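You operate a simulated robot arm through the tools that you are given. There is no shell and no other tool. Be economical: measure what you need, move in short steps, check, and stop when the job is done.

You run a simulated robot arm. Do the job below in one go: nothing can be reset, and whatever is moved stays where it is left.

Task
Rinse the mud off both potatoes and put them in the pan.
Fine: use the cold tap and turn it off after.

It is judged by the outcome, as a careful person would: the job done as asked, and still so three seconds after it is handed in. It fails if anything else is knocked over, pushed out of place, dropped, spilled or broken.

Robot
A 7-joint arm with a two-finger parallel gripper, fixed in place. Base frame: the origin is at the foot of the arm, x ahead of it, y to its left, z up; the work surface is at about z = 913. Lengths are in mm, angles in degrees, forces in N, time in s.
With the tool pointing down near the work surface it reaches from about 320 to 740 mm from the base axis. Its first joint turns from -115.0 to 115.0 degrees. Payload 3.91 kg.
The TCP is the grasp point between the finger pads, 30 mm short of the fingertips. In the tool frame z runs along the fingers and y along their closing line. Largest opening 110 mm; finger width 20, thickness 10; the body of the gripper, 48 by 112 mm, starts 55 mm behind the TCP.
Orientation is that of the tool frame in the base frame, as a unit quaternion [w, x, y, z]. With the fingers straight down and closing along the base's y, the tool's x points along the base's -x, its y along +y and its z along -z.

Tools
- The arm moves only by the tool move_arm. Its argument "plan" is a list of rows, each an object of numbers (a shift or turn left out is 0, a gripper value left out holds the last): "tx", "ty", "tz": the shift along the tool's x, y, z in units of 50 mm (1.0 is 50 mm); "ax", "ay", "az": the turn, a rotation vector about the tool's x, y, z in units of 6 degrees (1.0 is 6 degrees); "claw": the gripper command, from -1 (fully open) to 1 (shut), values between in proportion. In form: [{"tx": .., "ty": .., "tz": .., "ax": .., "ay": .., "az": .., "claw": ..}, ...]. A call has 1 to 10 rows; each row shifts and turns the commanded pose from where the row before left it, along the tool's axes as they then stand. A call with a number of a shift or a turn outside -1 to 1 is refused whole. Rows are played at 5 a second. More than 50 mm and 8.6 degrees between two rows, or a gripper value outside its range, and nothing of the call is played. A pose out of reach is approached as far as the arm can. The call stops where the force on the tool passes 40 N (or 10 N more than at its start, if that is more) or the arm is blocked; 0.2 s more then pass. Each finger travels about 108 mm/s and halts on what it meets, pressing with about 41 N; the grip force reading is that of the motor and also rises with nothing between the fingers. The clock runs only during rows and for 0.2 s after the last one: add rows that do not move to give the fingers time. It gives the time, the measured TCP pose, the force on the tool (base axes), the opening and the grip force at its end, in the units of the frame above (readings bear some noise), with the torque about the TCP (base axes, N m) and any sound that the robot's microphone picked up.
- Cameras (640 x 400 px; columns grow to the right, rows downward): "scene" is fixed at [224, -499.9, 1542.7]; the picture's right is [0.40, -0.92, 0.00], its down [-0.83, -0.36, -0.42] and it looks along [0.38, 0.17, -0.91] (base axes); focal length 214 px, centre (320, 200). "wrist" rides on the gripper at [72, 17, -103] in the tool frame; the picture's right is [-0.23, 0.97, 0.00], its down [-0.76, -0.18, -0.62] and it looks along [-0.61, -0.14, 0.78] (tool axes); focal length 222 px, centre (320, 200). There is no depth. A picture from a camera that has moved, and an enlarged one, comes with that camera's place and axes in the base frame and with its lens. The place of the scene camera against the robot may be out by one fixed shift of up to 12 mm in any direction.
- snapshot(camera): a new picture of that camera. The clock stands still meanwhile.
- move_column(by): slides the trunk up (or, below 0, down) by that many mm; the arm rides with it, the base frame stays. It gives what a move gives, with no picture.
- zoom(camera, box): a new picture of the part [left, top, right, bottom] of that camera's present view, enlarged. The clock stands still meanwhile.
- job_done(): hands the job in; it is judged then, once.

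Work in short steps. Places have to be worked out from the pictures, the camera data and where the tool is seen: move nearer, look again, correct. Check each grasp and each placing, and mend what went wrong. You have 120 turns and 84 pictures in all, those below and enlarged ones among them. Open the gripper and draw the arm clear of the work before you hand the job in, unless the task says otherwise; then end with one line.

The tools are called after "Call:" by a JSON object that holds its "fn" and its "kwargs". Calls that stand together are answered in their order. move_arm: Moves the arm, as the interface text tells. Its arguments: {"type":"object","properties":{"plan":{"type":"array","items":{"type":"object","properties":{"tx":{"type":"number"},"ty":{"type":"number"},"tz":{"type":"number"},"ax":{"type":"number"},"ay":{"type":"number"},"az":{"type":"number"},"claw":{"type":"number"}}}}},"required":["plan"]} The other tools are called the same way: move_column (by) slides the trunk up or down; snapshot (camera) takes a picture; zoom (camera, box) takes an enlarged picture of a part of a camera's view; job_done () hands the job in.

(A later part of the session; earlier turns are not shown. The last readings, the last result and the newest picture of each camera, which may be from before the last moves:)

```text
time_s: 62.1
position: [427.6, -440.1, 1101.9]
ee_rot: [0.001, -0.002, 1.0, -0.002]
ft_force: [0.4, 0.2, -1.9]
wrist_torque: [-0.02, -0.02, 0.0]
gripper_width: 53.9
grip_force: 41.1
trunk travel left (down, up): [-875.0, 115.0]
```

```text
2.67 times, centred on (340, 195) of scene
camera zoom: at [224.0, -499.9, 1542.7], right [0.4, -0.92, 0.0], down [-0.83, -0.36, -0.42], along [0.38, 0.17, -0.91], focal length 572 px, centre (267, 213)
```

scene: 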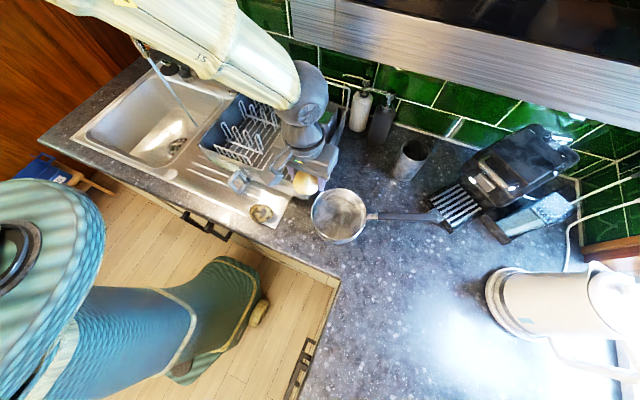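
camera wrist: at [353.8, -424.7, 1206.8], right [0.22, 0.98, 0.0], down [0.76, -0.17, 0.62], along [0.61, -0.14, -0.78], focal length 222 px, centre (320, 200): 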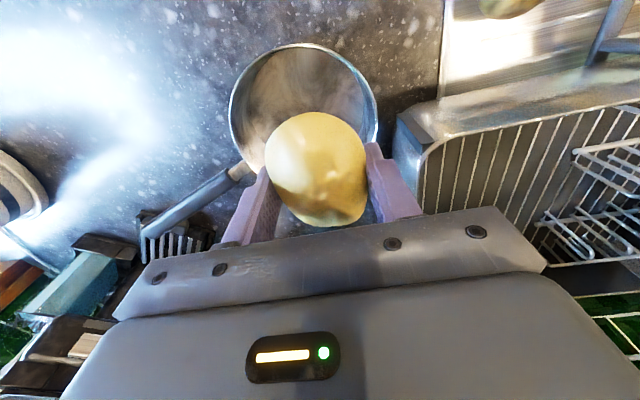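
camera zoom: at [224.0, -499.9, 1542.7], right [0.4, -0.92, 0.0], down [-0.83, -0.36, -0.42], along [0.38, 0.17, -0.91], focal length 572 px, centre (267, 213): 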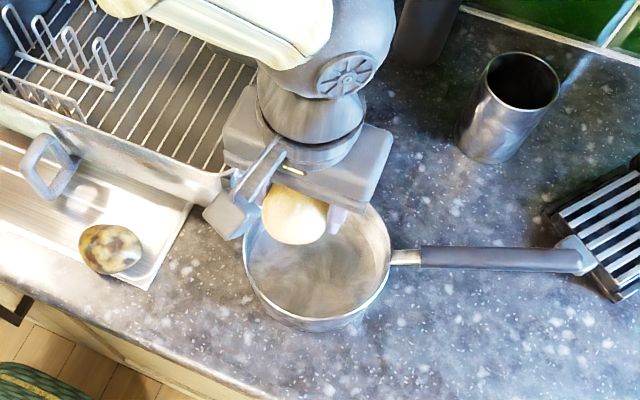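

Rim measured: centre (438,-458), radius 74. Shift x +10 and lower the potato into the pan, the last bit in small steps.

Call:
{"fn": "move_arm", "kwargs": {"plan": [{"tx": -0.2}, {"tz": 0.6}, {"tz": 0.6}, {"tz": 0.6}, {"tz": 0.6}, {"tz": 0.2}, {"tz": 0.1}, {}]}}

Call:
{"fn": "snapshot", "kwargs": {"camera": "wrist"}}

```text
time_s: 63.9
position: [438.7, -442.1, 966.6]
ee_rot: [0.001, -0.002, 1.0, -0.002]
ft_force: [-0.5, -0.1, -1.4]
wrist_torque: [-0.01, 0.0, 0.01]
gripper_width: 54.0
grip_force: 41.2
trunk travel left (down, up): [-875.0, 115.0]
```

```text
46 pictures are left
camera wrist: at [365.4, -426.3, 1071.1], right [0.22, 0.98, 0.0], down [0.76, -0.17, 0.62], along [0.61, -0.14, -0.78], focal length 222 px, centre (320, 200)
```

wrist: 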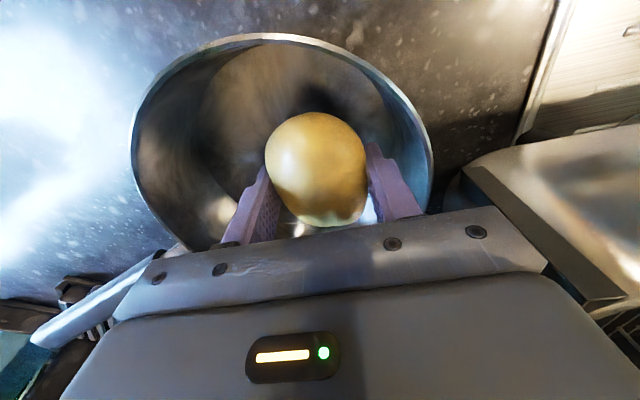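

No contact yet. Continue in 3–4 mm steps.

Call:
{"fn": "move_arm", "kwargs": {"plan": [{"tz": 0.07}, {}, {"tz": 0.07}, {}]}}

```text
time_s: 64.9
position: [438.3, -442.0, 959.4]
ee_rot: [0.001, -0.002, 1.0, -0.002]
ft_force: [-0.4, 0.1, -1.8]
wrist_torque: [0.01, 0.0, -0.01]
gripper_width: 54.0
grip_force: 41.1
trunk travel left (down, up): [-875.0, 115.0]
```

Still hanging free; a bit lower.

Call:
{"fn": "move_arm", "kwargs": {"plan": [{"tz": 0.06}, {}, {"tz": 0.05}, {}]}}

```text
time_s: 65.9
position: [438.7, -441.9, 953.5]
ee_rot: [0.0, -0.002, 1.0, -0.001]
ft_force: [-0.5, 0.2, -0.8]
wrist_torque: [-0.02, -0.01, -0.01]
gripper_width: 54.0
grip_force: 41.4
trunk travel left (down, up): [-875.0, 115.0]
```

Fingertips are within a few mm of the pan floor; release gently to about 66 mm opening.

Call:
{"fn": "move_arm", "kwargs": {"plan": [{"tz": 0.04}, {"claw": 0.0}, {"claw": -0.1}, {"claw": -0.2}, {}, {}]}}

Call:
{"fn": "snapshot", "kwargs": {"camera": "wrist"}}

```text
time_s: 67.3
position: [438.7, -441.5, 950.7]
ee_rot: [0.0, -0.002, 1.0, -0.002]
ft_force: [1.1, -0.1, 0.4]
wrist_torque: [-0.01, 0.0, 0.02]
gripper_width: 65.9
grip_force: 0.1
trunk travel left (down, up): [-875.0, 115.0]
```

```text
45 pictures are left
camera wrist: at [365.6, -426.3, 1055.9], right [0.22, 0.98, 0.0], down [0.76, -0.17, 0.62], along [0.61, -0.14, -0.78], focal length 222 px, centre (320, 200)
```

wrist: 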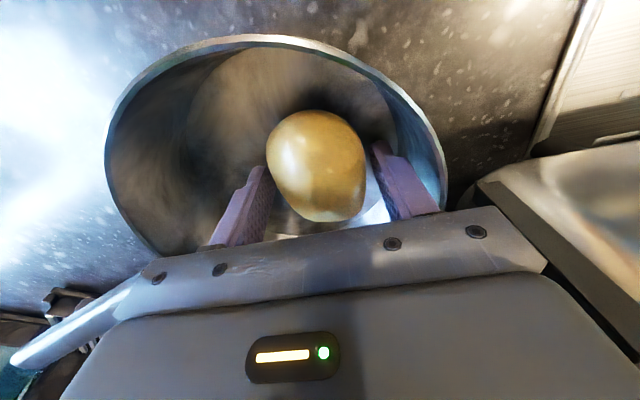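

Released inside the pan. Rise straight up, and go over to potato 2.

Call:
{"fn": "move_arm", "kwargs": {"plan": [{"tz": -0.4}, {"tz": -0.8}, {"tz": -0.9}, {"tz": -0.9}, {}]}}

Call:
{"fn": "move_arm", "kwargs": {"plan": [{"ty": 0.78, "tx": 0.3, "claw": -0.5}, {"ty": 0.78, "tx": 0.3}, {"ty": 0.78, "tx": 0.3}, {"ty": 0.78, "tx": 0.3}, {"ty": 0.78, "tx": 0.3}, {}]}}

Call:
{"fn": "snapshot", "kwargs": {"camera": "wrist"}}

```text
time_s: 68.5
position: [438.2, -439.0, 1102.5]
ee_rot: [-0.001, -0.002, 1.0, 0.0]
ft_force: [-0.3, -0.2, 0.1]
wrist_torque: [0.04, 0.01, -0.03]
gripper_width: 66.1
grip_force: 0.1
trunk travel left (down, up): [-875.0, 115.0]
```

```text
time_s: 69.9
position: [363.7, -245.1, 1098.6]
ee_rot: [0.0, -0.003, 1.0, -0.001]
ft_force: [-0.3, 0.1, 0.1]
wrist_torque: [0.0, 0.03, 0.04]
gripper_width: 82.7
grip_force: 0.1
trunk travel left (down, up): [-875.0, 115.0]
```

```text
44 pictures are left
camera wrist: at [290.1, -229.2, 1203.7], right [0.22, 0.98, 0.0], down [0.76, -0.17, 0.62], along [0.61, -0.14, -0.78], focal length 222 px, centre (320, 200)
```

wrist: 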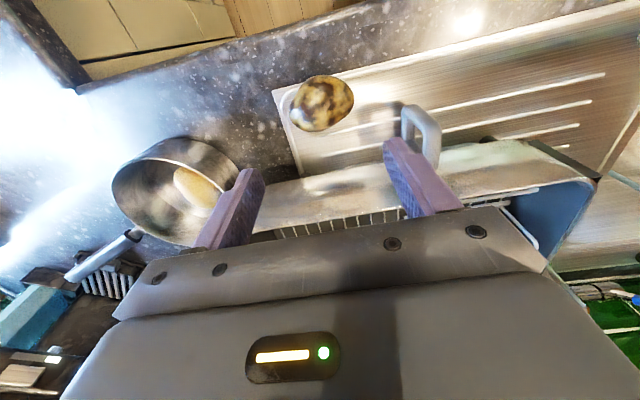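

Potato 1 rests in the pan. Potato 2 is right below the gripper at (365,-244), long axis about 12° off y, so I yaw 78°.

Call:
{"fn": "move_arm", "kwargs": {"plan": [{"az": 1}, {"az": 1}, {"az": 1}, {"az": 1}, {"az": 1}, {"az": 1}, {"az": 1}]}}

Call:
{"fn": "move_arm", "kwargs": {"plan": [{"az": 1}, {"az": 1}, {"az": 1}, {"az": 1}, {"az": 1}, {"az": 1}, {"tz": 1}, {"tz": 0.5}, {}]}}

Call:
{"fn": "snapshot", "kwargs": {"camera": "wrist"}}

Call:
{"fn": "zoom", "kwargs": {"camera": "scene", "box": [180, 120, 372, 240]}}

```text
time_s: 71.5
position: [361.3, -244.9, 1100.2]
ee_rot: [0.001, 0.357, 0.934, -0.001]
ft_force: [0.4, -0.7, -0.3]
wrist_torque: [0.0, 0.0, -0.01]
gripper_width: 82.5
grip_force: 0.0
trunk travel left (down, up): [-875.0, 115.0]
```

```text
time_s: 73.5
position: [361.6, -246.8, 1025.5]
ee_rot: [0.0, 0.627, 0.779, -0.001]
ft_force: [0.2, -0.1, 0.1]
wrist_torque: [-0.01, 0.03, 0.02]
gripper_width: 82.5
grip_force: 0.0
trunk travel left (down, up): [-875.0, 115.0]
```

```text
43 pictures are left
camera wrist: at [362.8, -173.0, 1129.8], right [1.0, -0.01, 0.0], down [-0.01, -0.78, 0.62], along [-0.01, -0.62, -0.78], focal length 222 px, centre (320, 200)
```

wrist: 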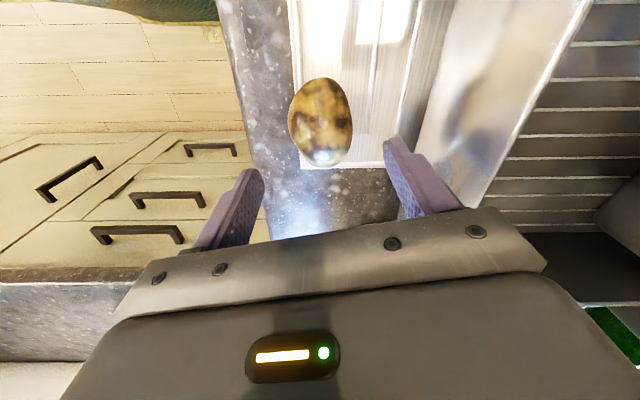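

```text
3.33 times, centred on (276, 180) of scene
camera zoom: at [224.0, -499.9, 1542.7], right [0.4, -0.92, 0.0], down [-0.83, -0.36, -0.42], along [0.38, 0.17, -0.91], focal length 715 px, centre (467, 267)
```

zoom: 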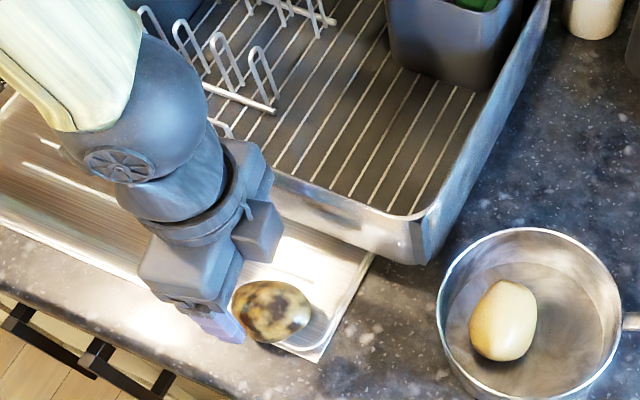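

The rack wall (x≥455) is clear of the hand, and the potato is centred. Descend to z≈945.

Call:
{"fn": "move_arm", "kwargs": {"plan": [{"tz": 0.6, "tx": 0.06, "claw": -0.4}, {"tz": 0.6}, {"tz": 0.3}, {"tz": 0.12}, {}]}}

Call:
{"fn": "snapshot", "kwargs": {"camera": "wrist"}}

```text
time_s: 74.7
position: [361.1, -244.1, 944.2]
ee_rot: [0.002, 0.627, 0.779, -0.001]
ft_force: [0.6, -0.6, -0.1]
wrist_torque: [-0.02, 0.0, 0.0]
gripper_width: 76.9
grip_force: 0.0
trunk travel left (down, up): [-875.0, 115.0]
```

```text
41 pictures are left
camera wrist: at [361.8, -170.1, 1048.8], right [1.0, -0.01, 0.0], down [-0.01, -0.78, 0.63], along [-0.01, -0.63, -0.78], focal length 222 px, centre (320, 200)
```

wrist: 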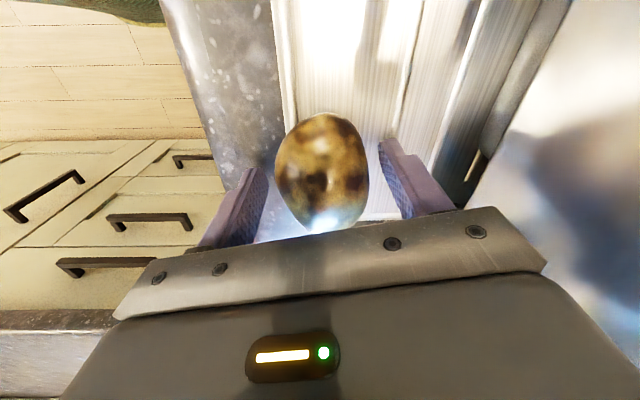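

Well centred. Close, lift a little, verify.

Call:
{"fn": "move_arm", "kwargs": {"plan": [{"claw": 0.0, "tz": 0.03}, {"claw": 0.3}, {"claw": 0.6}, {"claw": 1}, {}, {"tz": -0.1}, {"tz": -0.3}, {"tz": -0.6}, {}]}}

Call:
{"fn": "snapshot", "kwargs": {"camera": "wrist"}}

```text
time_s: 76.7
position: [361.8, -242.6, 993.0]
ee_rot: [0.0, 0.628, 0.778, 0.0]
ft_force: [0.1, -0.9, 0.2]
wrist_torque: [0.03, -0.01, 0.03]
gripper_width: 56.5
grip_force: 40.2
trunk travel left (down, up): [-875.0, 115.0]
```

```text
40 pictures are left
camera wrist: at [362.4, -169.5, 1098.0], right [1.0, -0.01, 0.0], down [-0.01, -0.78, 0.62], along [-0.01, -0.62, -0.78], focal length 222 px, centre (320, 200)
```

wrist: 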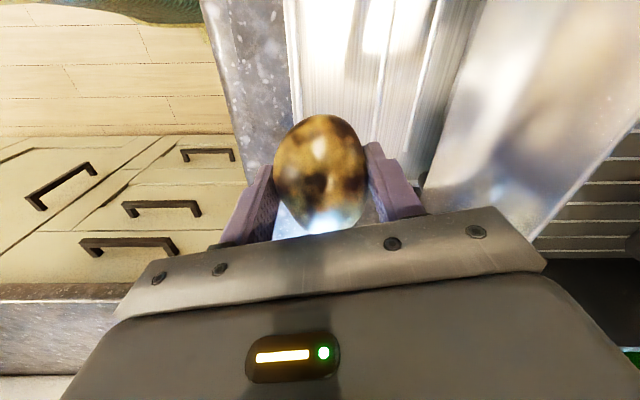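

Potato 2 is held. Lift, unyaw, and carry it to the sink.

Call:
{"fn": "move_arm", "kwargs": {"plan": [{"tz": -0.7}, {"tz": -0.8}, {"tz": -0.8}, {"az": -1}, {"az": -1}, {"az": -1}, {"az": -1}, {"az": -1}, {"az": -1}, {"az": -1}]}}

Call:
{"fn": "move_arm", "kwargs": {"plan": [{"az": -1}, {"az": -1}, {"az": -1}, {"az": -1}, {"az": -1}, {"az": -1}, {}]}}

Call:
{"fn": "move_arm", "kwargs": {"plan": [{"tx": -0.2, "ty": 0.9}, {"tx": -0.2, "ty": 0.9}, {"tx": -0.2, "ty": 0.9}, {"tx": -0.2, "ty": 0.9}, {"tx": -0.2, "ty": 0.9}, {"tx": -0.2, "ty": 0.9}, {"tx": -0.24, "ty": 0.9}, {"tx": -0.24, "ty": 0.9}, {"tx": -0.24, "ty": 0.9}, {"tx": -0.44, "ty": 0.8}]}}

Call:
{"fn": "move_arm", "kwargs": {"plan": [{"ty": 0.85}, {"ay": -1}, {"ay": -1}, {"ay": -1}, {"ay": -1}, {"ay": -1}, {"ay": -1}, {"ay": -1}, {}]}}

Call:
{"fn": "snapshot", "kwargs": {"camera": "wrist"}}

```text
time_s: 78.9
position: [360.3, -244.2, 1108.5]
ee_rot: [0.001, 0.305, 0.952, -0.001]
ft_force: [0.1, -0.1, -1.3]
wrist_torque: [0.01, -0.01, -0.01]
gripper_width: 56.2
grip_force: 41.0
trunk travel left (down, up): [-875.0, 115.0]
```

```text
time_s: 80.5
position: [362.5, -242.6, 1108.3]
ee_rot: [0.0, -0.004, 1.0, -0.001]
ft_force: [-0.4, -0.3, -1.5]
wrist_torque: [0.0, -0.01, 0.01]
gripper_width: 56.1
grip_force: 41.8
trunk travel left (down, up): [-875.0, 115.0]
```

```text
time_s: 82.7
position: [479.8, 201.7, 1105.9]
ee_rot: [0.0, -0.003, 1.0, -0.002]
ft_force: [1.3, 0.8, -1.4]
wrist_torque: [-0.04, 0.0, 0.01]
gripper_width: 55.7
grip_force: 41.0
trunk travel left (down, up): [-875.0, 115.0]
```

```text
time_s: 84.7
position: [477.5, 244.0, 1106.7]
ee_rot: [0.359, -0.002, 0.933, -0.001]
ft_force: [-0.2, 0.8, -1.7]
wrist_torque: [0.01, 0.03, 0.0]
gripper_width: 55.2
grip_force: 41.2
trunk travel left (down, up): [-875.0, 115.0]
```

```text
39 pictures are left
camera wrist: at [353.6, 259.8, 1136.1], right [0.16, 0.98, 0.15], down [0.15, -0.17, 0.97], along [0.98, -0.14, -0.17], focal length 222 px, centre (320, 200)
```

wrist: 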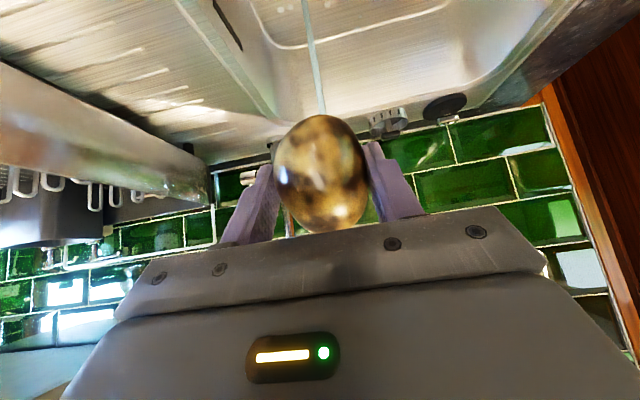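

The grip width is creeping (56.5 to 55.2), so I'll be quick and keep an eye on it. Into the stream.

Call:
{"fn": "move_arm", "kwargs": {"plan": [{"tz": 0.75}, {"tz": 0.75}, {"tz": 0.75}, {"tz": 0.75}, {"tz": 0.7}, {}, {}]}}

Call:
{"fn": "zoom", "kwargs": {"camera": "wrist", "box": [200, 80, 440, 230]}}

Call:
{"fn": "zoom", "kwargs": {"camera": "scene", "box": [110, 30, 270, 130]}}

```text
time_s: 86.3
position: [601.2, 245.5, 967.7]
ee_rot: [0.358, -0.004, 0.934, 0.0]
ft_force: [-0.8, 0.2, -1.9]
wrist_torque: [0.01, 0.02, 0.03]
gripper_width: 55.2
grip_force: 41.1
trunk travel left (down, up): [-875.0, 115.0]
```

```text
2.67 times, centred on (320, 155) of wrist
camera zoom: at [477.5, 260.4, 997.2], right [0.16, 0.98, 0.15], down [0.15, -0.17, 0.97], along [0.98, -0.14, -0.17], focal length 592 px, centre (320, 320)
```

zoom: 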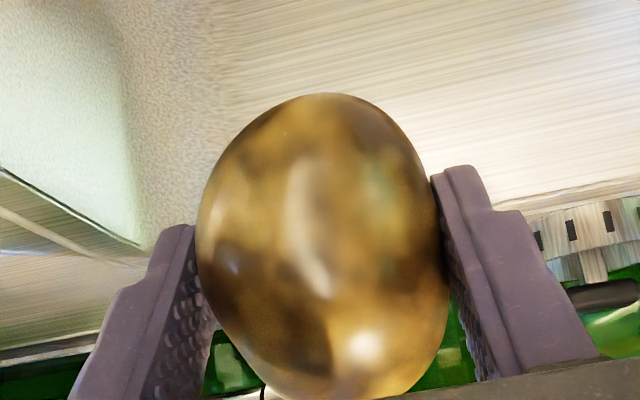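

```text
4.00 times, centred on (190, 80) of scene
camera zoom: at [224.0, -499.9, 1542.7], right [0.4, -0.92, 0.0], down [-0.83, -0.36, -0.42], along [0.38, 0.17, -0.91], focal length 858 px, centre (840, 680)
```

zoom: 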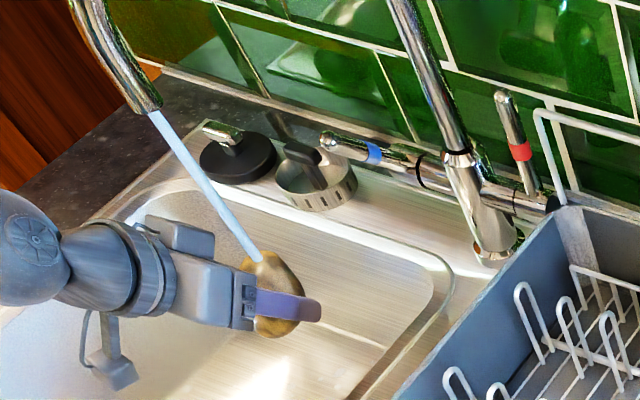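

Width is stable now at 55.2. Hold in the stream, with a slight roll.

Call:
{"fn": "move_arm", "kwargs": {"plan": [{}, {}, {}, {}, {}, {}, {}, {"az": 1}, {"az": 1}, {"az": 1}]}}

Call:
{"fn": "move_arm", "kwargs": {"plan": [{}, {}, {"az": -1}, {"az": -1}, {"az": -1}, {"az": -1}, {"az": -1}, {"az": -1}, {}, {}]}}

Call:
{"fn": "move_arm", "kwargs": {"plan": [{}, {}, {}, {"az": 1}, {"az": 1}, {"az": 1}, {}, {}, {}]}}

Call:
{"fn": "zoom", "kwargs": {"camera": "wrist", "box": [200, 80, 440, 230]}}

Call:
{"fn": "zoom", "kwargs": {"camera": "scene", "box": [110, 30, 270, 130]}}

```text
time_s: 88.5
position: [603.5, 245.2, 969.7]
ee_rot: [0.355, 0.144, 0.922, 0.055]
ft_force: [1.0, 0.2, -1.0]
wrist_torque: [0.02, -0.03, 0.0]
gripper_width: 54.7
grip_force: 41.0
trunk travel left (down, up): [-875.0, 115.0]
```

```text
time_s: 90.7
position: [600.7, 244.9, 970.3]
ee_rot: [0.355, -0.15, 0.921, -0.056]
ft_force: [0.3, 0.3, -1.6]
wrist_torque: [0.01, 0.02, 0.02]
gripper_width: 54.4
grip_force: 41.2
trunk travel left (down, up): [-875.0, 115.0]
```

```text
time_s: 92.7
position: [600.4, 246.3, 970.2]
ee_rot: [0.358, -0.003, 0.934, 0.0]
ft_force: [0.4, -0.1, -0.6]
wrist_torque: [0.01, 0.01, -0.01]
gripper_width: 54.1
grip_force: 40.9
trunk travel left (down, up): [-875.0, 115.0]
```

```text
2.67 times, centred on (320, 155) of wrist
camera zoom: at [476.9, 260.9, 999.1], right [0.16, 0.98, 0.15], down [0.15, -0.17, 0.97], along [0.98, -0.14, -0.17], focal length 592 px, centre (320, 320)
```

zoom: 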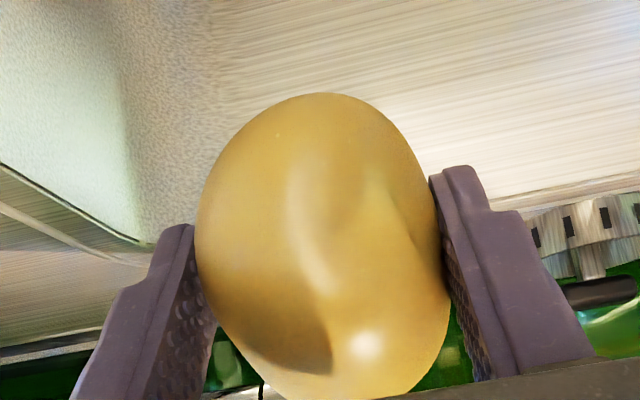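

```text
4.00 times, centred on (190, 80) of scene
camera zoom: at [224.0, -499.9, 1542.7], right [0.4, -0.92, 0.0], down [-0.83, -0.36, -0.42], along [0.38, 0.17, -0.91], focal length 858 px, centre (840, 680)
```

zoom: 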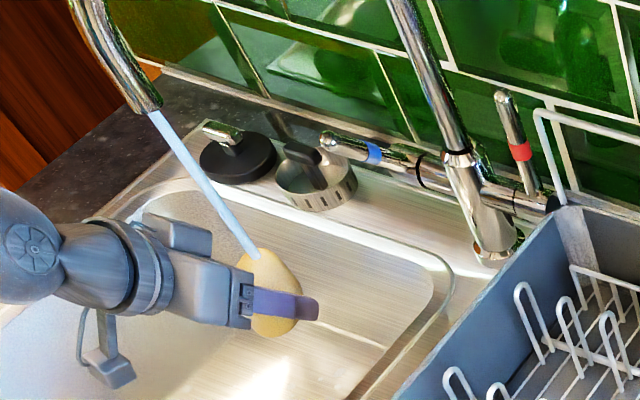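

Potato 2 is clean. Back out, drip briefly, tool down, carry to the pan.

Call:
{"fn": "move_arm", "kwargs": {"plan": [{"tz": -0.7}, {"tz": -0.75}, {"tz": -0.75}, {"tz": -0.75}, {"tz": -0.75}, {}, {}, {}]}}

Call:
{"fn": "move_arm", "kwargs": {"plan": [{"ay": 1}, {"ay": 1}, {"ay": 1}, {"ay": 1}, {"ay": 1}, {"ay": 1}, {"ay": 1}, {}]}}

Call:
{"fn": "move_arm", "kwargs": {"plan": [{"tx": 0.267, "ty": -0.813, "tz": -0.067}, {"tx": 0.267, "ty": -0.813, "tz": -0.067}, {"tx": 0.267, "ty": -0.813, "tz": -0.067}, {"tx": 0.267, "ty": -0.813, "tz": -0.067}, {"tx": 0.267, "ty": -0.813, "tz": -0.067}, {"tx": 0.267, "ty": -0.813, "tz": -0.067}]}}

Call:
{"fn": "move_arm", "kwargs": {"plan": [{"tx": -0.06, "ty": -0.9}, {"tx": -0.06, "ty": -0.9}, {"tx": -0.06, "ty": -0.9}, {"tx": -0.06, "ty": -0.9}, {"tx": -0.06, "ty": -0.9}, {"tx": -0.06, "ty": -0.9}, {"tx": -0.06, "ty": -0.9}, {"tx": -0.06, "ty": -0.9}, {"tx": -0.06, "ty": -0.9}, {"tx": -0.06, "ty": -0.9}]}}

Call:
{"fn": "snapshot", "kwargs": {"camera": "wrist"}}

```text
time_s: 94.5
position: [476.4, 246.2, 1107.4]
ee_rot: [0.358, -0.004, 0.934, 0.0]
ft_force: [0.3, -0.4, -0.9]
wrist_torque: [-0.01, 0.03, 0.01]
gripper_width: 54.1
grip_force: 41.2
trunk travel left (down, up): [-875.0, 115.0]
```

```text
time_s: 96.3
position: [476.7, 245.0, 1108.0]
ee_rot: [0.0, -0.002, 1.0, -0.002]
ft_force: [-0.1, -0.2, -1.4]
wrist_torque: [0.01, -0.03, -0.02]
gripper_width: 53.9
grip_force: 41.0
trunk travel left (down, up): [-875.0, 115.0]
```

```text
time_s: 97.7
position: [396.8, 0.0, 1124.8]
ee_rot: [0.001, -0.003, 1.0, -0.001]
ft_force: [-0.5, -0.6, -1.3]
wrist_torque: [0.02, -0.01, 0.0]
gripper_width: 53.9
grip_force: 41.2
trunk travel left (down, up): [-875.0, 115.0]
```

```text
time_s: 99.9
position: [431.4, -448.3, 1127.8]
ee_rot: [0.0, -0.003, 1.0, -0.001]
ft_force: [0.6, -0.3, -1.5]
wrist_torque: [0.05, 0.02, -0.01]
gripper_width: 53.6
grip_force: 41.1
trunk travel left (down, up): [-875.0, 115.0]
```

```text
34 pictures are left
camera wrist: at [358.1, -433.0, 1232.8], right [0.22, 0.98, 0.0], down [0.76, -0.17, 0.62], along [0.61, -0.14, -0.78], focal length 222 px, centre (320, 200)
```

wrist: 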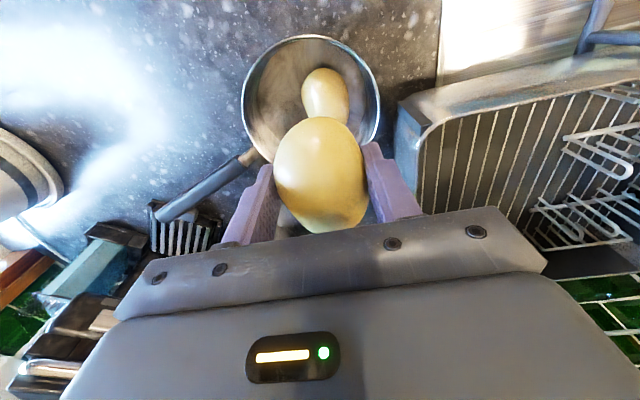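

Potato 1 sits at about (437,-440) in the pan, leaving the -y side free. I take potato 2 over y≈-484 and descend to just above rim depth.

Call:
{"fn": "move_arm", "kwargs": {"plan": [{"tx": -0.14, "ty": -0.72}, {"tz": 0.6}, {"tz": 0.6}, {"tz": 0.6}, {"tz": 0.5}, {}]}}

Call:
{"fn": "snapshot", "kwargs": {"camera": "wrist"}}

Call:
{"fn": "zoom", "kwargs": {"camera": "scene", "box": [270, 140, 430, 260]}}

```text
time_s: 101.3
position: [438.7, -484.3, 1014.1]
ee_rot: [0.001, -0.003, 1.0, -0.002]
ft_force: [0.2, -0.7, -0.3]
wrist_torque: [0.0, -0.02, -0.01]
gripper_width: 53.7
grip_force: 40.8
trunk travel left (down, up): [-875.0, 115.0]
```

```text
33 pictures are left
camera wrist: at [364.8, -469.0, 1117.7], right [0.22, 0.98, 0.0], down [0.76, -0.17, 0.62], along [0.61, -0.14, -0.78], focal length 222 px, centre (320, 200)
```

wrist: 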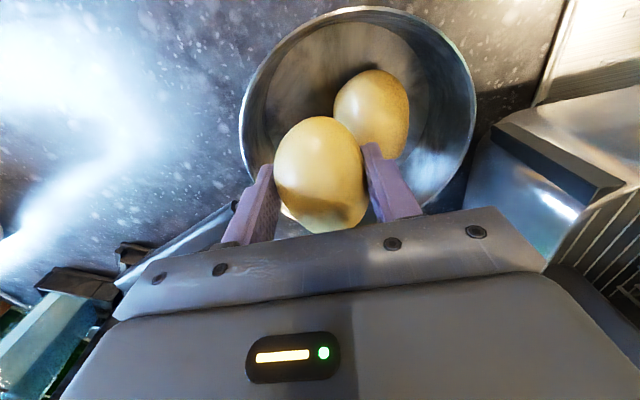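

```text
3.33 times, centred on (350, 200) of scene
camera zoom: at [224.0, -499.9, 1542.7], right [0.4, -0.92, 0.0], down [-0.83, -0.36, -0.42], along [0.38, 0.17, -0.91], focal length 715 px, centre (220, 200)
```

zoom: 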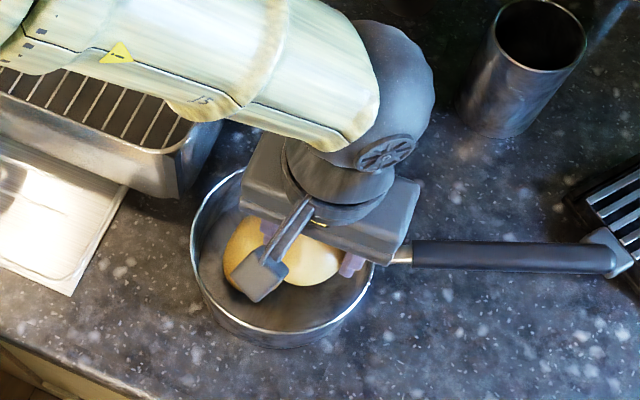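

Outer finger is ~10 mm inside the rim; the inner finger should ease potato 1 aside. Descend slowly.

Call:
{"fn": "move_arm", "kwargs": {"plan": [{"tz": 0.3}, {"tz": 0.2}, {"tz": 0.1}, {}, {"tz": 0.1}, {}]}}

```text
time_s: 102.3
position: [439.6, -488.7, 990.6]
ee_rot: [0.005, -0.003, 1.0, -0.006]
ft_force: [-4.4, 3.3, 21.4]
wrist_torque: [0.87, 0.29, 0.15]
gripper_width: 53.7
grip_force: 41.0
trunk travel left (down, up): [-875.0, 115.0]
stopped in row 5: the force on the tool passed its limit at 44 N (the readings are from after the stop); the commanded pose is now the measured one
```

The inner finger presses on potato 1's top. I back up a little and look.

Call:
{"fn": "move_arm", "kwargs": {"plan": [{"tz": -0.12}, {}]}}

Call:
{"fn": "snapshot", "kwargs": {"camera": "wrist"}}

Call:
{"fn": "zoom", "kwargs": {"camera": "scene", "box": [290, 160, 390, 250]}}

```text
time_s: 103.0
position: [439.3, -487.9, 991.7]
ee_rot: [0.004, -0.002, 1.0, -0.004]
ft_force: [0.7, 0.6, -1.0]
wrist_torque: [0.02, -0.01, 0.01]
gripper_width: 53.8
grip_force: 40.8
trunk travel left (down, up): [-875.0, 115.0]
```

```text
31 pictures are left
camera wrist: at [365.8, -470.9, 1096.7], right [0.22, 0.98, -0.01], down [0.76, -0.17, 0.63], along [0.61, -0.14, -0.78], focal length 222 px, centre (320, 200)
```

wrist: 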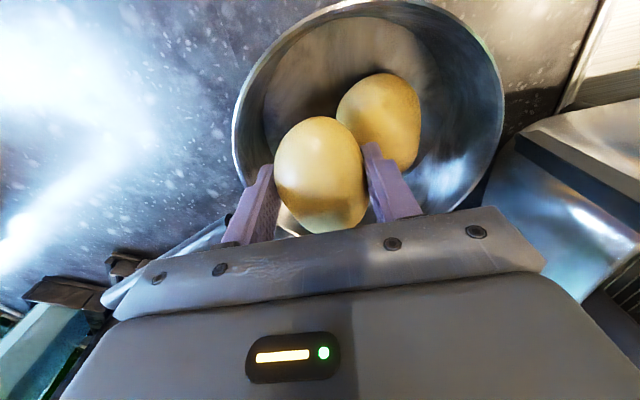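

```text
4.44 times, centred on (340, 205) of scene
camera zoom: at [224.0, -499.9, 1542.7], right [0.4, -0.92, 0.0], down [-0.83, -0.36, -0.42], along [0.38, 0.17, -0.91], focal length 953 px, centre (231, 178)
```

zoom: 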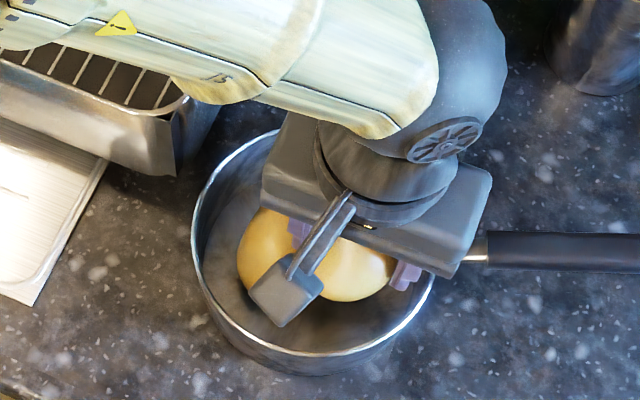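

Better: yaw 90° so the fingers sit on ±x, where there's free room, and the potato itself nudges potato 1 aside. Rise clear, then turn.

Call:
{"fn": "move_arm", "kwargs": {"plan": [{"tz": -0.6}, {"tz": -0.6}, {"az": 1}, {"az": 1}, {"az": 1}, {"az": 1}, {"az": 1}, {"az": 1}, {"az": 1}, {"az": 1}]}}

Call:
{"fn": "move_arm", "kwargs": {"plan": [{"az": 1}, {"az": 1}, {"az": 1}, {"az": 1}, {"az": 1}, {"az": 1}, {"az": 1}, {}]}}

Call:
{"fn": "snapshot", "kwargs": {"camera": "wrist"}}

```text
time_s: 105.2
position: [439.1, -487.3, 1053.3]
ee_rot: [0.004, 0.406, 0.914, -0.003]
ft_force: [-0.2, -0.4, -1.1]
wrist_torque: [0.01, 0.02, 0.0]
gripper_width: 53.9
grip_force: 40.6
trunk travel left (down, up): [-875.0, 115.0]
```

```text
time_s: 107.0
position: [439.4, -487.7, 1052.2]
ee_rot: [0.004, 0.706, 0.708, -0.001]
ft_force: [0.0, 0.7, -1.1]
wrist_torque: [-0.01, 0.0, -0.01]
gripper_width: 53.9
grip_force: 41.1
trunk travel left (down, up): [-875.0, 115.0]
```

```text
29 pictures are left
camera wrist: at [454.7, -415.1, 1156.9], right [0.97, -0.22, 0.01], down [-0.18, -0.76, 0.63], along [-0.13, -0.61, -0.78], focal length 222 px, centre (320, 200)
```

wrist: 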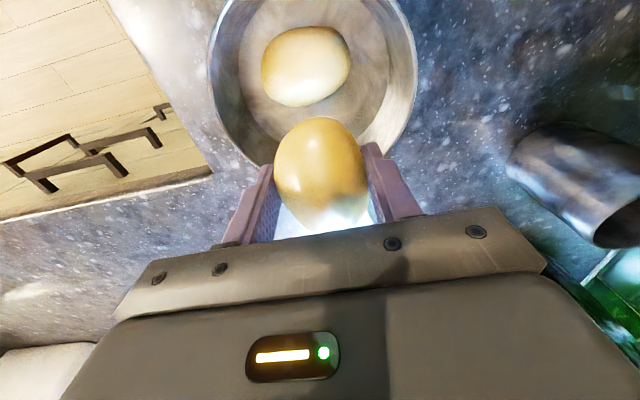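

Clear view now. Descend with the potato aimed at the free side of the pan.

Call:
{"fn": "move_arm", "kwargs": {"plan": [{"tx": -0.08, "ty": 0.06}, {"tz": 0.5}, {"tz": 0.5}, {"tz": 0.2}, {"tz": 0.1}, {"tz": 0.08}, {"tz": 0.08}, {}]}}

Call:
{"fn": "snapshot", "kwargs": {"camera": "wrist"}}

```text
time_s: 108.8
position: [443.3, -491.9, 980.5]
ee_rot: [0.006, 0.705, 0.709, -0.001]
ft_force: [1.8, 2.7, 6.4]
wrist_torque: [0.05, -0.01, 0.04]
gripper_width: 53.9
grip_force: 40.9
trunk travel left (down, up): [-875.0, 115.0]
```

```text
28 pictures are left
camera wrist: at [458.5, -419.1, 1085.1], right [0.97, -0.22, 0.01], down [-0.18, -0.76, 0.63], along [-0.13, -0.62, -0.78], focal length 222 px, centre (320, 200)
```

wrist: 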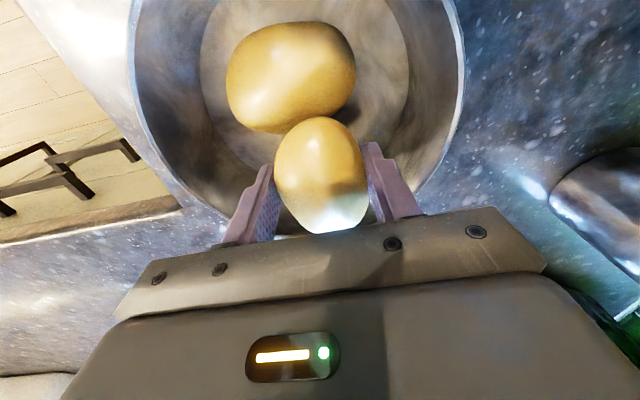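

The +y reaction suggests the far end touches the pan wall. Raise slightly, shift +y 9 mm, and go down again.

Call:
{"fn": "move_arm", "kwargs": {"plan": [{"tz": -0.12}, {"tx": 0.18}, {}, {"tz": 0.1}, {"tz": 0.08}, {}]}}

```text
time_s: 110.2
position: [443.0, -482.2, 978.0]
ee_rot: [0.004, 0.706, 0.708, -0.002]
ft_force: [-0.5, -0.3, 0.0]
wrist_torque: [0.05, 0.0, 0.02]
gripper_width: 53.5
grip_force: 41.0
trunk travel left (down, up): [-875.0, 115.0]
```

Free now. Continue down in small steps.

Call:
{"fn": "move_arm", "kwargs": {"plan": [{"tz": 0.08}, {}, {"tz": 0.08}, {}, {"tz": 0.08}, {}]}}

Call:
{"fn": "snapshot", "kwargs": {"camera": "wrist"}}

```text
time_s: 111.5
position: [442.3, -482.0, 964.5]
ee_rot: [0.005, 0.705, 0.709, -0.001]
ft_force: [0.1, -0.6, -0.4]
wrist_torque: [0.04, -0.03, -0.02]
gripper_width: 53.9
grip_force: 40.8
trunk travel left (down, up): [-875.0, 115.0]
```

```text
27 pictures are left
camera wrist: at [458.4, -410.2, 1068.9], right [0.98, -0.22, 0.01], down [-0.18, -0.76, 0.63], along [-0.13, -0.61, -0.78], focal length 222 px, centre (320, 200)
```

wrist: 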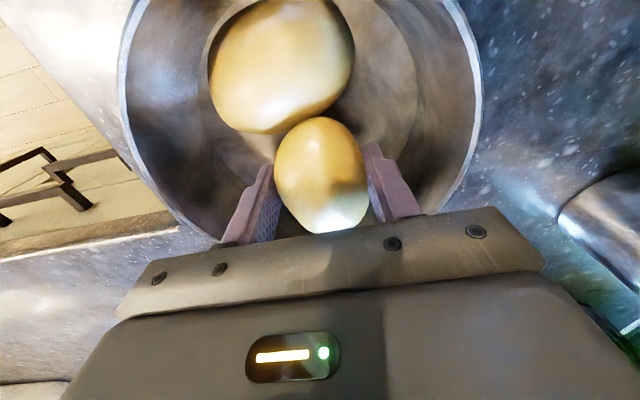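

Going in nicely; potato 1 rolled aside. A further 8–10 mm, then release.

Call:
{"fn": "move_arm", "kwargs": {"plan": [{"tz": 0.07}, {}, {"tz": 0.07}, {}, {"tz": 0.05}, {}]}}

```text
time_s: 113.0
position: [443.2, -483.9, 955.4]
ee_rot: [0.005, 0.705, 0.709, -0.001]
ft_force: [-0.3, 0.0, -0.7]
wrist_torque: [-0.03, -0.01, 0.0]
gripper_width: 53.8
grip_force: 40.8
trunk travel left (down, up): [-875.0, 115.0]
```

Call:
{"fn": "move_arm", "kwargs": {"plan": [{"tz": 0.06}, {"claw": 0.0}, {"claw": -0.1}, {"claw": -0.25}, {}, {}]}}

Call:
{"fn": "snapshot", "kwargs": {"camera": "wrist"}}

```text
time_s: 114.3
position: [442.8, -482.8, 951.7]
ee_rot: [0.005, 0.705, 0.709, 0.0]
ft_force: [-1.0, -0.7, 0.3]
wrist_torque: [0.04, 0.01, -0.01]
gripper_width: 68.7
grip_force: 0.1
trunk travel left (down, up): [-875.0, 115.0]
```

```text
26 pictures are left
camera wrist: at [458.2, -410.5, 1056.8], right [0.97, -0.22, 0.01], down [-0.18, -0.76, 0.63], along [-0.13, -0.61, -0.78], focal length 222 px, centre (320, 200)
```

wrist: 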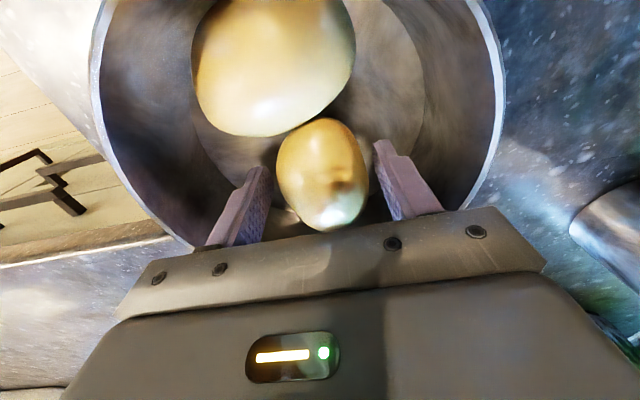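

Potato 2 is released in the pan. Rise straight up and check.

Call:
{"fn": "move_arm", "kwargs": {"plan": [{"tz": -0.4}, {"tz": -0.8}, {"tz": -0.9}, {"tz": -0.9}, {}]}}

Call:
{"fn": "snapshot", "kwargs": {"camera": "wrist"}}

```text
time_s: 115.5
position: [442.0, -479.2, 1103.0]
ee_rot: [0.005, 0.704, 0.71, -0.001]
ft_force: [-0.4, -0.7, -0.3]
wrist_torque: [0.02, -0.03, -0.01]
gripper_width: 68.7
grip_force: 0.0
trunk travel left (down, up): [-875.0, 115.0]
```

```text
25 pictures are left
camera wrist: at [457.9, -407.4, 1206.8], right [0.98, -0.22, 0.01], down [-0.18, -0.76, 0.63], along [-0.13, -0.61, -0.78], focal length 222 px, centre (320, 200)
```

wrist: 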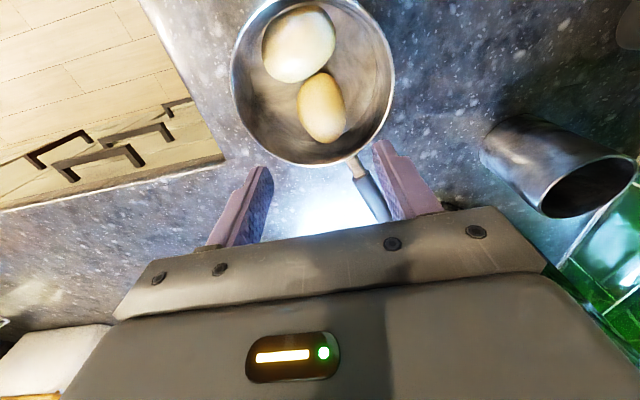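

Both clean potatoes lie in the pan. Now to turn off the tap: partly unyaw (to the 47° lever heading), close the fingers, and travel back to the left side.

Call:
{"fn": "move_arm", "kwargs": {"plan": [{"az": -1, "claw": 1}, {"az": -1}, {"az": -1}, {"az": -1}, {"az": -1}, {"az": -1}, {"az": -1}, {"az": -0.2}, {}]}}

Call:
{"fn": "move_arm", "kwargs": {"plan": [{"tx": 0.756, "ty": 0.595, "tz": -0.054}, {"tx": 0.756, "ty": 0.595, "tz": -0.054}, {"tx": 0.756, "ty": 0.595, "tz": -0.054}, {"tx": 0.756, "ty": 0.595, "tz": -0.054}, {"tx": 0.756, "ty": 0.595, "tz": -0.054}, {"tx": 0.756, "ty": 0.595, "tz": -0.054}, {"tx": 0.756, "ty": 0.595, "tz": -0.054}, {"tx": 0.756, "ty": 0.595, "tz": -0.054}, {"tx": 0.756, "ty": 0.595, "tz": -0.054}, {"tx": 0.756, "ty": 0.595, "tz": -0.054}]}}

Call:
{"fn": "move_arm", "kwargs": {"plan": [{"tx": 0.555, "ty": 0.796, "tz": -0.0375}, {"tx": 0.555, "ty": 0.796, "tz": -0.0375}, {"tx": 0.555, "ty": 0.796, "tz": -0.0375}, {"tx": 0.555, "ty": 0.796, "tz": -0.0375}, {"tx": 0.555, "ty": 0.796, "tz": -0.0375}, {"tx": 0.555, "ty": 0.796, "tz": -0.0375}, {"tx": 0.555, "ty": 0.796, "tz": -0.0375}, {"tx": 0.555, "ty": 0.796, "tz": -0.0375}, {}]}}

```text
time_s: 117.5
position: [442.0, -481.1, 1102.5]
ee_rot: [0.005, 0.395, 0.919, -0.002]
ft_force: [-0.3, -0.2, -0.6]
wrist_torque: [0.01, 0.0, 0.01]
gripper_width: 0.2
grip_force: 37.6
trunk travel left (down, up): [-875.0, 115.0]
```

```text
time_s: 119.8
position: [396.0, 1.4, 1124.7]
ee_rot: [0.006, 0.395, 0.919, -0.004]
ft_force: [-0.9, -0.1, 0.4]
wrist_torque: [-0.03, -0.03, 0.01]
gripper_width: 0.0
grip_force: 37.9
trunk travel left (down, up): [-875.0, 115.0]
```

```text
time_s: 121.8
position: [475.0, 379.6, 1138.8]
ee_rot: [0.003, 0.395, 0.919, -0.002]
ft_force: [-0.2, 0.1, -0.3]
wrist_torque: [-0.02, 0.03, -0.05]
gripper_width: 0.0
grip_force: 37.8
trunk travel left (down, up): [-875.0, 115.0]
```

Now pitch the tool to near horizontal, as before.

Call:
{"fn": "move_arm", "kwargs": {"plan": [{"ay": -1}, {"ay": -1}, {"ay": -1}, {"ay": -1}, {"ay": -1}, {"ay": -1}, {"ay": -1}, {"ay": -1}]}}

Call:
{"fn": "move_arm", "kwargs": {"plan": [{"ay": -1}, {"ay": -1}, {"ay": -1}, {"ay": -1}, {"ay": -1}, {"ay": -1}, {"ay": -0.4}, {}]}}

Call:
{"fn": "snapshot", "kwargs": {"camera": "wrist"}}

```text
time_s: 123.5
position: [473.7, 379.7, 1137.2]
ee_rot: [0.378, 0.36, 0.837, -0.163]
ft_force: [0.4, 0.4, -0.3]
wrist_torque: [0.0, -0.01, 0.0]
gripper_width: 0.2
grip_force: 37.3
trunk travel left (down, up): [-875.0, 115.0]
```

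```text
time_s: 125.3
position: [476.0, 378.1, 1136.7]
ee_rot: [0.632, 0.286, 0.666, -0.272]
ft_force: [0.8, -0.5, 0.5]
wrist_torque: [-0.01, -0.03, 0.01]
gripper_width: 0.1
grip_force: 37.6
trunk travel left (down, up): [-875.0, 115.0]
```

```text
24 pictures are left
camera wrist: at [413.3, 466.5, 1071.5], right [0.71, 0.66, 0.23], down [-0.53, 0.3, 0.79], along [0.46, -0.69, 0.57], focal length 222 px, centre (320, 200)
```

wrist: 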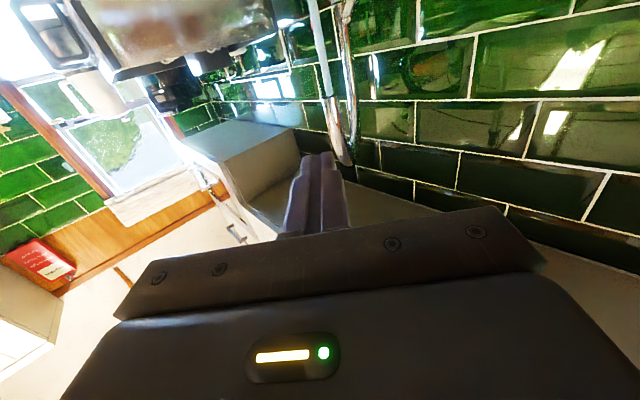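

Advance to left of the spout at lever height and look at the lever.

Call:
{"fn": "move_arm", "kwargs": {"plan": [{"tx": 0.405, "ty": 0.48, "tz": 0.425}, {"tx": 0.405, "ty": 0.48, "tz": 0.425}, {"tx": 0.405, "ty": 0.48, "tz": 0.425}, {"tx": 0.405, "ty": 0.48, "tz": 0.425}, {"tz": 0.6}, {"tz": 0.6}, {}]}}

Call:
{"fn": "zoom", "kwargs": {"camera": "wrist", "box": [200, 0, 520, 200]}}

Call:
{"fn": "zoom", "kwargs": {"camera": "scene", "box": [110, 0, 270, 100]}}

```text
time_s: 127.0
position: [640.9, 342.7, 1049.4]
ee_rot: [0.633, 0.285, 0.666, -0.273]
ft_force: [-1.0, 0.1, 0.0]
wrist_torque: [0.01, -0.03, 0.02]
gripper_width: 0.1
grip_force: 37.1
trunk travel left (down, up): [-875.0, 115.0]
```

```text
2.00 times, centred on (360, 100) of wrist
camera zoom: at [579.3, 430.1, 983.2], right [0.72, 0.66, 0.22], down [-0.53, 0.3, 0.79], along [0.46, -0.69, 0.57], focal length 444 px, centre (240, 400)
```

zoom: 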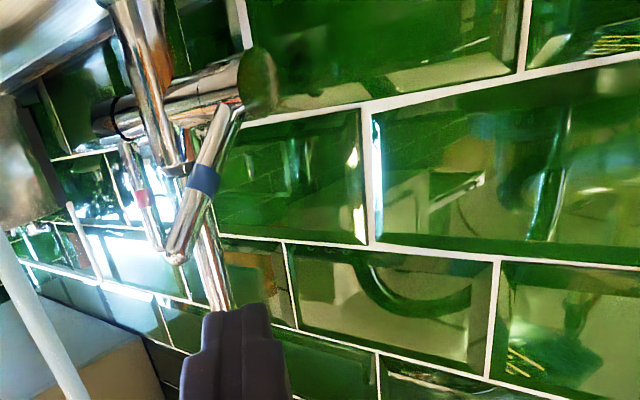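

```text
4.00 times, centred on (190, 50) of scene
camera zoom: at [224.0, -499.9, 1542.7], right [0.4, -0.92, 0.0], down [-0.83, -0.36, -0.42], along [0.38, 0.17, -0.91], focal length 858 px, centre (840, 800)
```

zoom: 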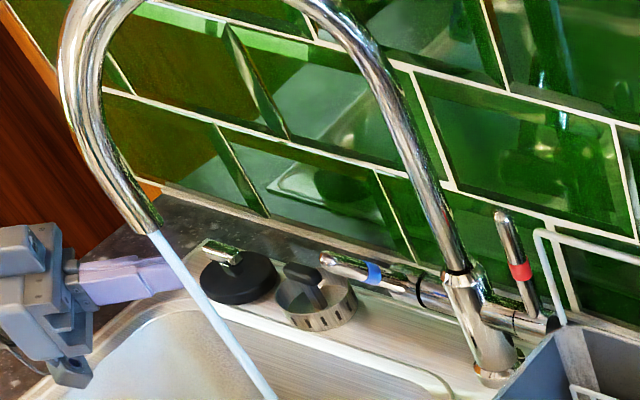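

The lever tip is at about (715,203,1058), tilted ~50°. I lower below it, then place the closed fingertips under its front side.

Call:
{"fn": "move_arm", "kwargs": {"plan": [{"tx": 0.65}, {"tx": -0.04, "ty": -0.37, "tz": 0.77}, {"tx": -0.04, "ty": -0.37, "tz": 0.77}, {"tx": -0.04, "ty": -0.37, "tz": 0.77}, {}]}}

Call:
{"fn": "zoom", "kwargs": {"camera": "wrist", "box": [200, 0, 520, 200]}}

Call:
{"fn": "zoom", "kwargs": {"camera": "scene", "box": [110, 0, 270, 100]}}

```text
time_s: 128.2
position: [675.1, 218.9, 1019.5]
ee_rot: [0.632, 0.288, 0.667, -0.27]
ft_force: [0.4, -0.5, 0.4]
wrist_torque: [0.02, -0.03, -0.02]
gripper_width: 0.0
grip_force: 37.3
out of reach, approached as far as the arm can: row 1
trunk travel left (down, up): [-875.0, 115.0]
```

```text
2.00 times, centred on (360, 100) of wrist
camera zoom: at [613.0, 307.8, 954.9], right [0.71, 0.66, 0.23], down [-0.53, 0.3, 0.79], along [0.46, -0.69, 0.56], focal length 444 px, centre (240, 400)
```

zoom: 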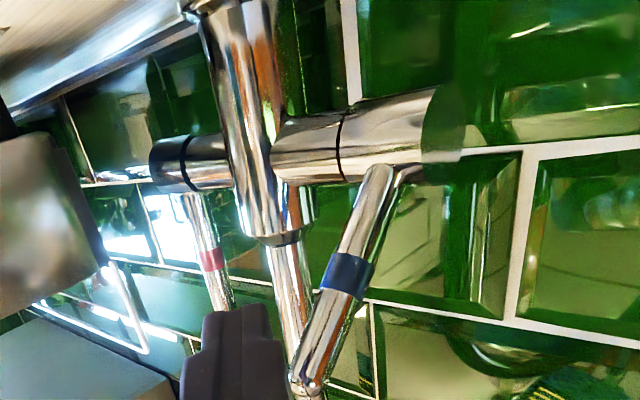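

```text
4.00 times, centred on (190, 50) of scene
camera zoom: at [224.0, -499.9, 1542.7], right [0.4, -0.92, 0.0], down [-0.83, -0.36, -0.42], along [0.38, 0.17, -0.91], focal length 858 px, centre (840, 800)
```

zoom: 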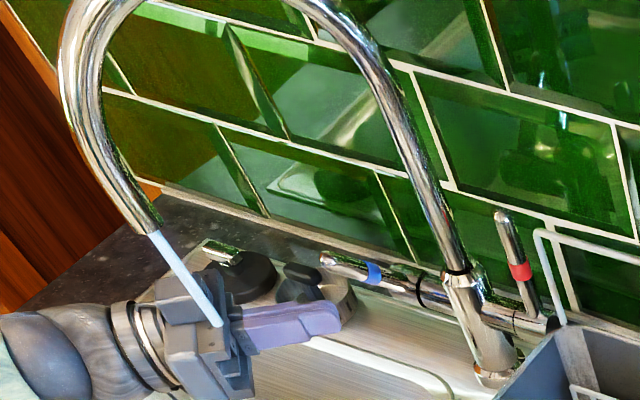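

Fingertips are in front of and below the lever. Push +x and then diagonally up along its arc.

Call:
{"fn": "move_arm", "kwargs": {"plan": [{"ty": 0.27, "tz": 0.225}, {"ty": 0.27, "tz": 0.225}, {"tx": -0.2, "ty": 0.135, "tz": 0.12}, {"tx": -0.2, "ty": 0.135, "tz": 0.12}, {}]}}

Call:
{"fn": "zoom", "kwargs": {"camera": "wrist", "box": [200, 0, 520, 200]}}

Call:
{"fn": "zoom", "kwargs": {"camera": "scene", "box": [110, 0, 270, 100]}}

```text
time_s: 129.3
position: [728.9, 219.4, 1035.6]
ee_rot: [0.633, 0.285, 0.666, -0.273]
ft_force: [0.0, 0.4, -0.7]
wrist_torque: [0.01, 0.04, -0.02]
gripper_width: 0.3
grip_force: 37.5
trunk travel left (down, up): [-875.0, 115.0]
```

```text
2.00 times, centred on (360, 100) of wrist
camera zoom: at [666.4, 307.6, 970.3], right [0.71, 0.66, 0.22], down [-0.53, 0.3, 0.79], along [0.46, -0.69, 0.57], focal length 444 px, centre (240, 400)
```

zoom: 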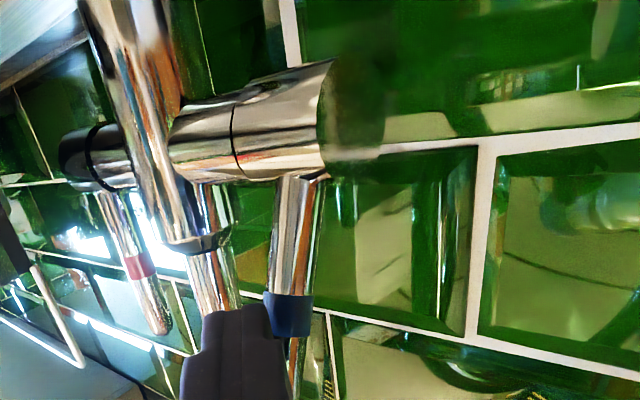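

```text
4.00 times, centred on (190, 50) of scene
camera zoom: at [224.0, -499.9, 1542.7], right [0.4, -0.92, 0.0], down [-0.83, -0.36, -0.42], along [0.38, 0.17, -0.91], focal length 858 px, centre (840, 800)
```

zoom: 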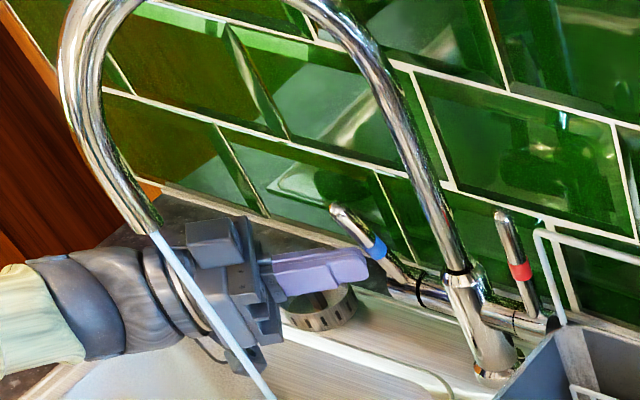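

The lever is following. Continue the push up to vertical.

Call:
{"fn": "move_arm", "kwargs": {"plan": [{"tx": -0.19, "ty": 0.16, "tz": 0.13}, {"tx": -0.19, "ty": 0.16, "tz": 0.13}, {"ty": 0.07, "tz": 0.06}, {}]}}

Call:
{"fn": "zoom", "kwargs": {"camera": "wrist", "box": [200, 0, 520, 200]}}

Call:
{"fn": "zoom", "kwargs": {"camera": "scene", "box": [110, 0, 270, 100]}}

```text
time_s: 130.3
position: [753.7, 219.6, 1054.4]
ee_rot: [0.632, 0.286, 0.667, -0.272]
ft_force: [-0.9, 0.0, 1.4]
wrist_torque: [-0.02, -0.02, 0.0]
gripper_width: 0.1
grip_force: 37.6
trunk travel left (down, up): [-875.0, 115.0]
```

```text
2.00 times, centred on (360, 100) of wrist
camera zoom: at [692.2, 308.0, 988.3], right [0.71, 0.66, 0.23], down [-0.53, 0.3, 0.79], along [0.46, -0.69, 0.57], focal length 444 px, centre (240, 400)
```

zoom: 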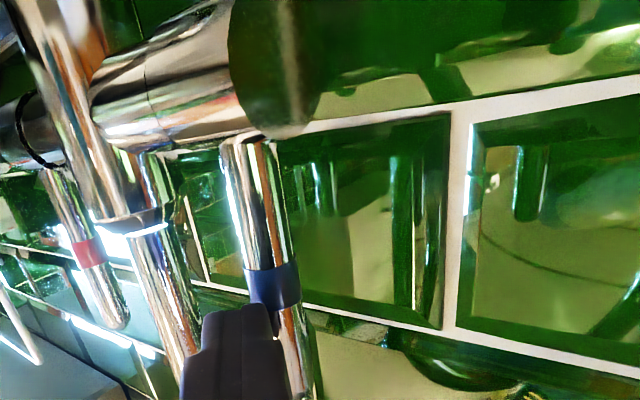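

```text
4.00 times, centred on (190, 50) of scene
camera zoom: at [224.0, -499.9, 1542.7], right [0.4, -0.92, 0.0], down [-0.83, -0.36, -0.42], along [0.38, 0.17, -0.91], focal length 858 px, centre (840, 800)
```

zoom: 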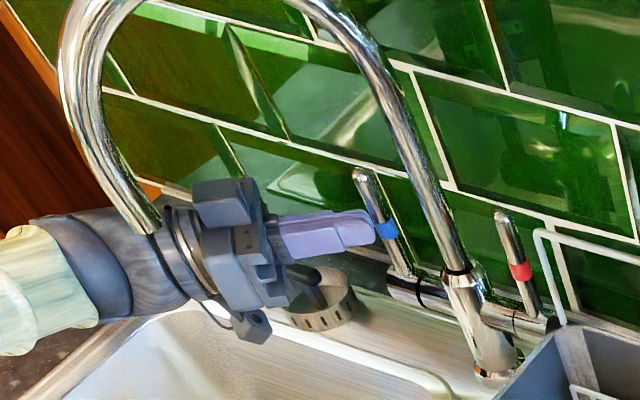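

The stream has stopped and the lever looks vertical. A few mm more to make sure it's against its stop.

Call:
{"fn": "move_arm", "kwargs": {"plan": [{"ty": 0.06, "tz": 0.05}, {"ty": 0.06, "tz": 0.05}, {}]}}

```text
time_s: 131.2
position: [755.2, 221.0, 1054.1]
ee_rot: [0.633, 0.285, 0.666, -0.272]
ft_force: [-20.5, 6.7, -3.6]
wrist_torque: [0.03, -0.04, -0.17]
gripper_width: 0.0
grip_force: 37.4
out of reach, approached as far as the arm can: row 2
trunk travel left (down, up): [-875.0, 115.0]
```

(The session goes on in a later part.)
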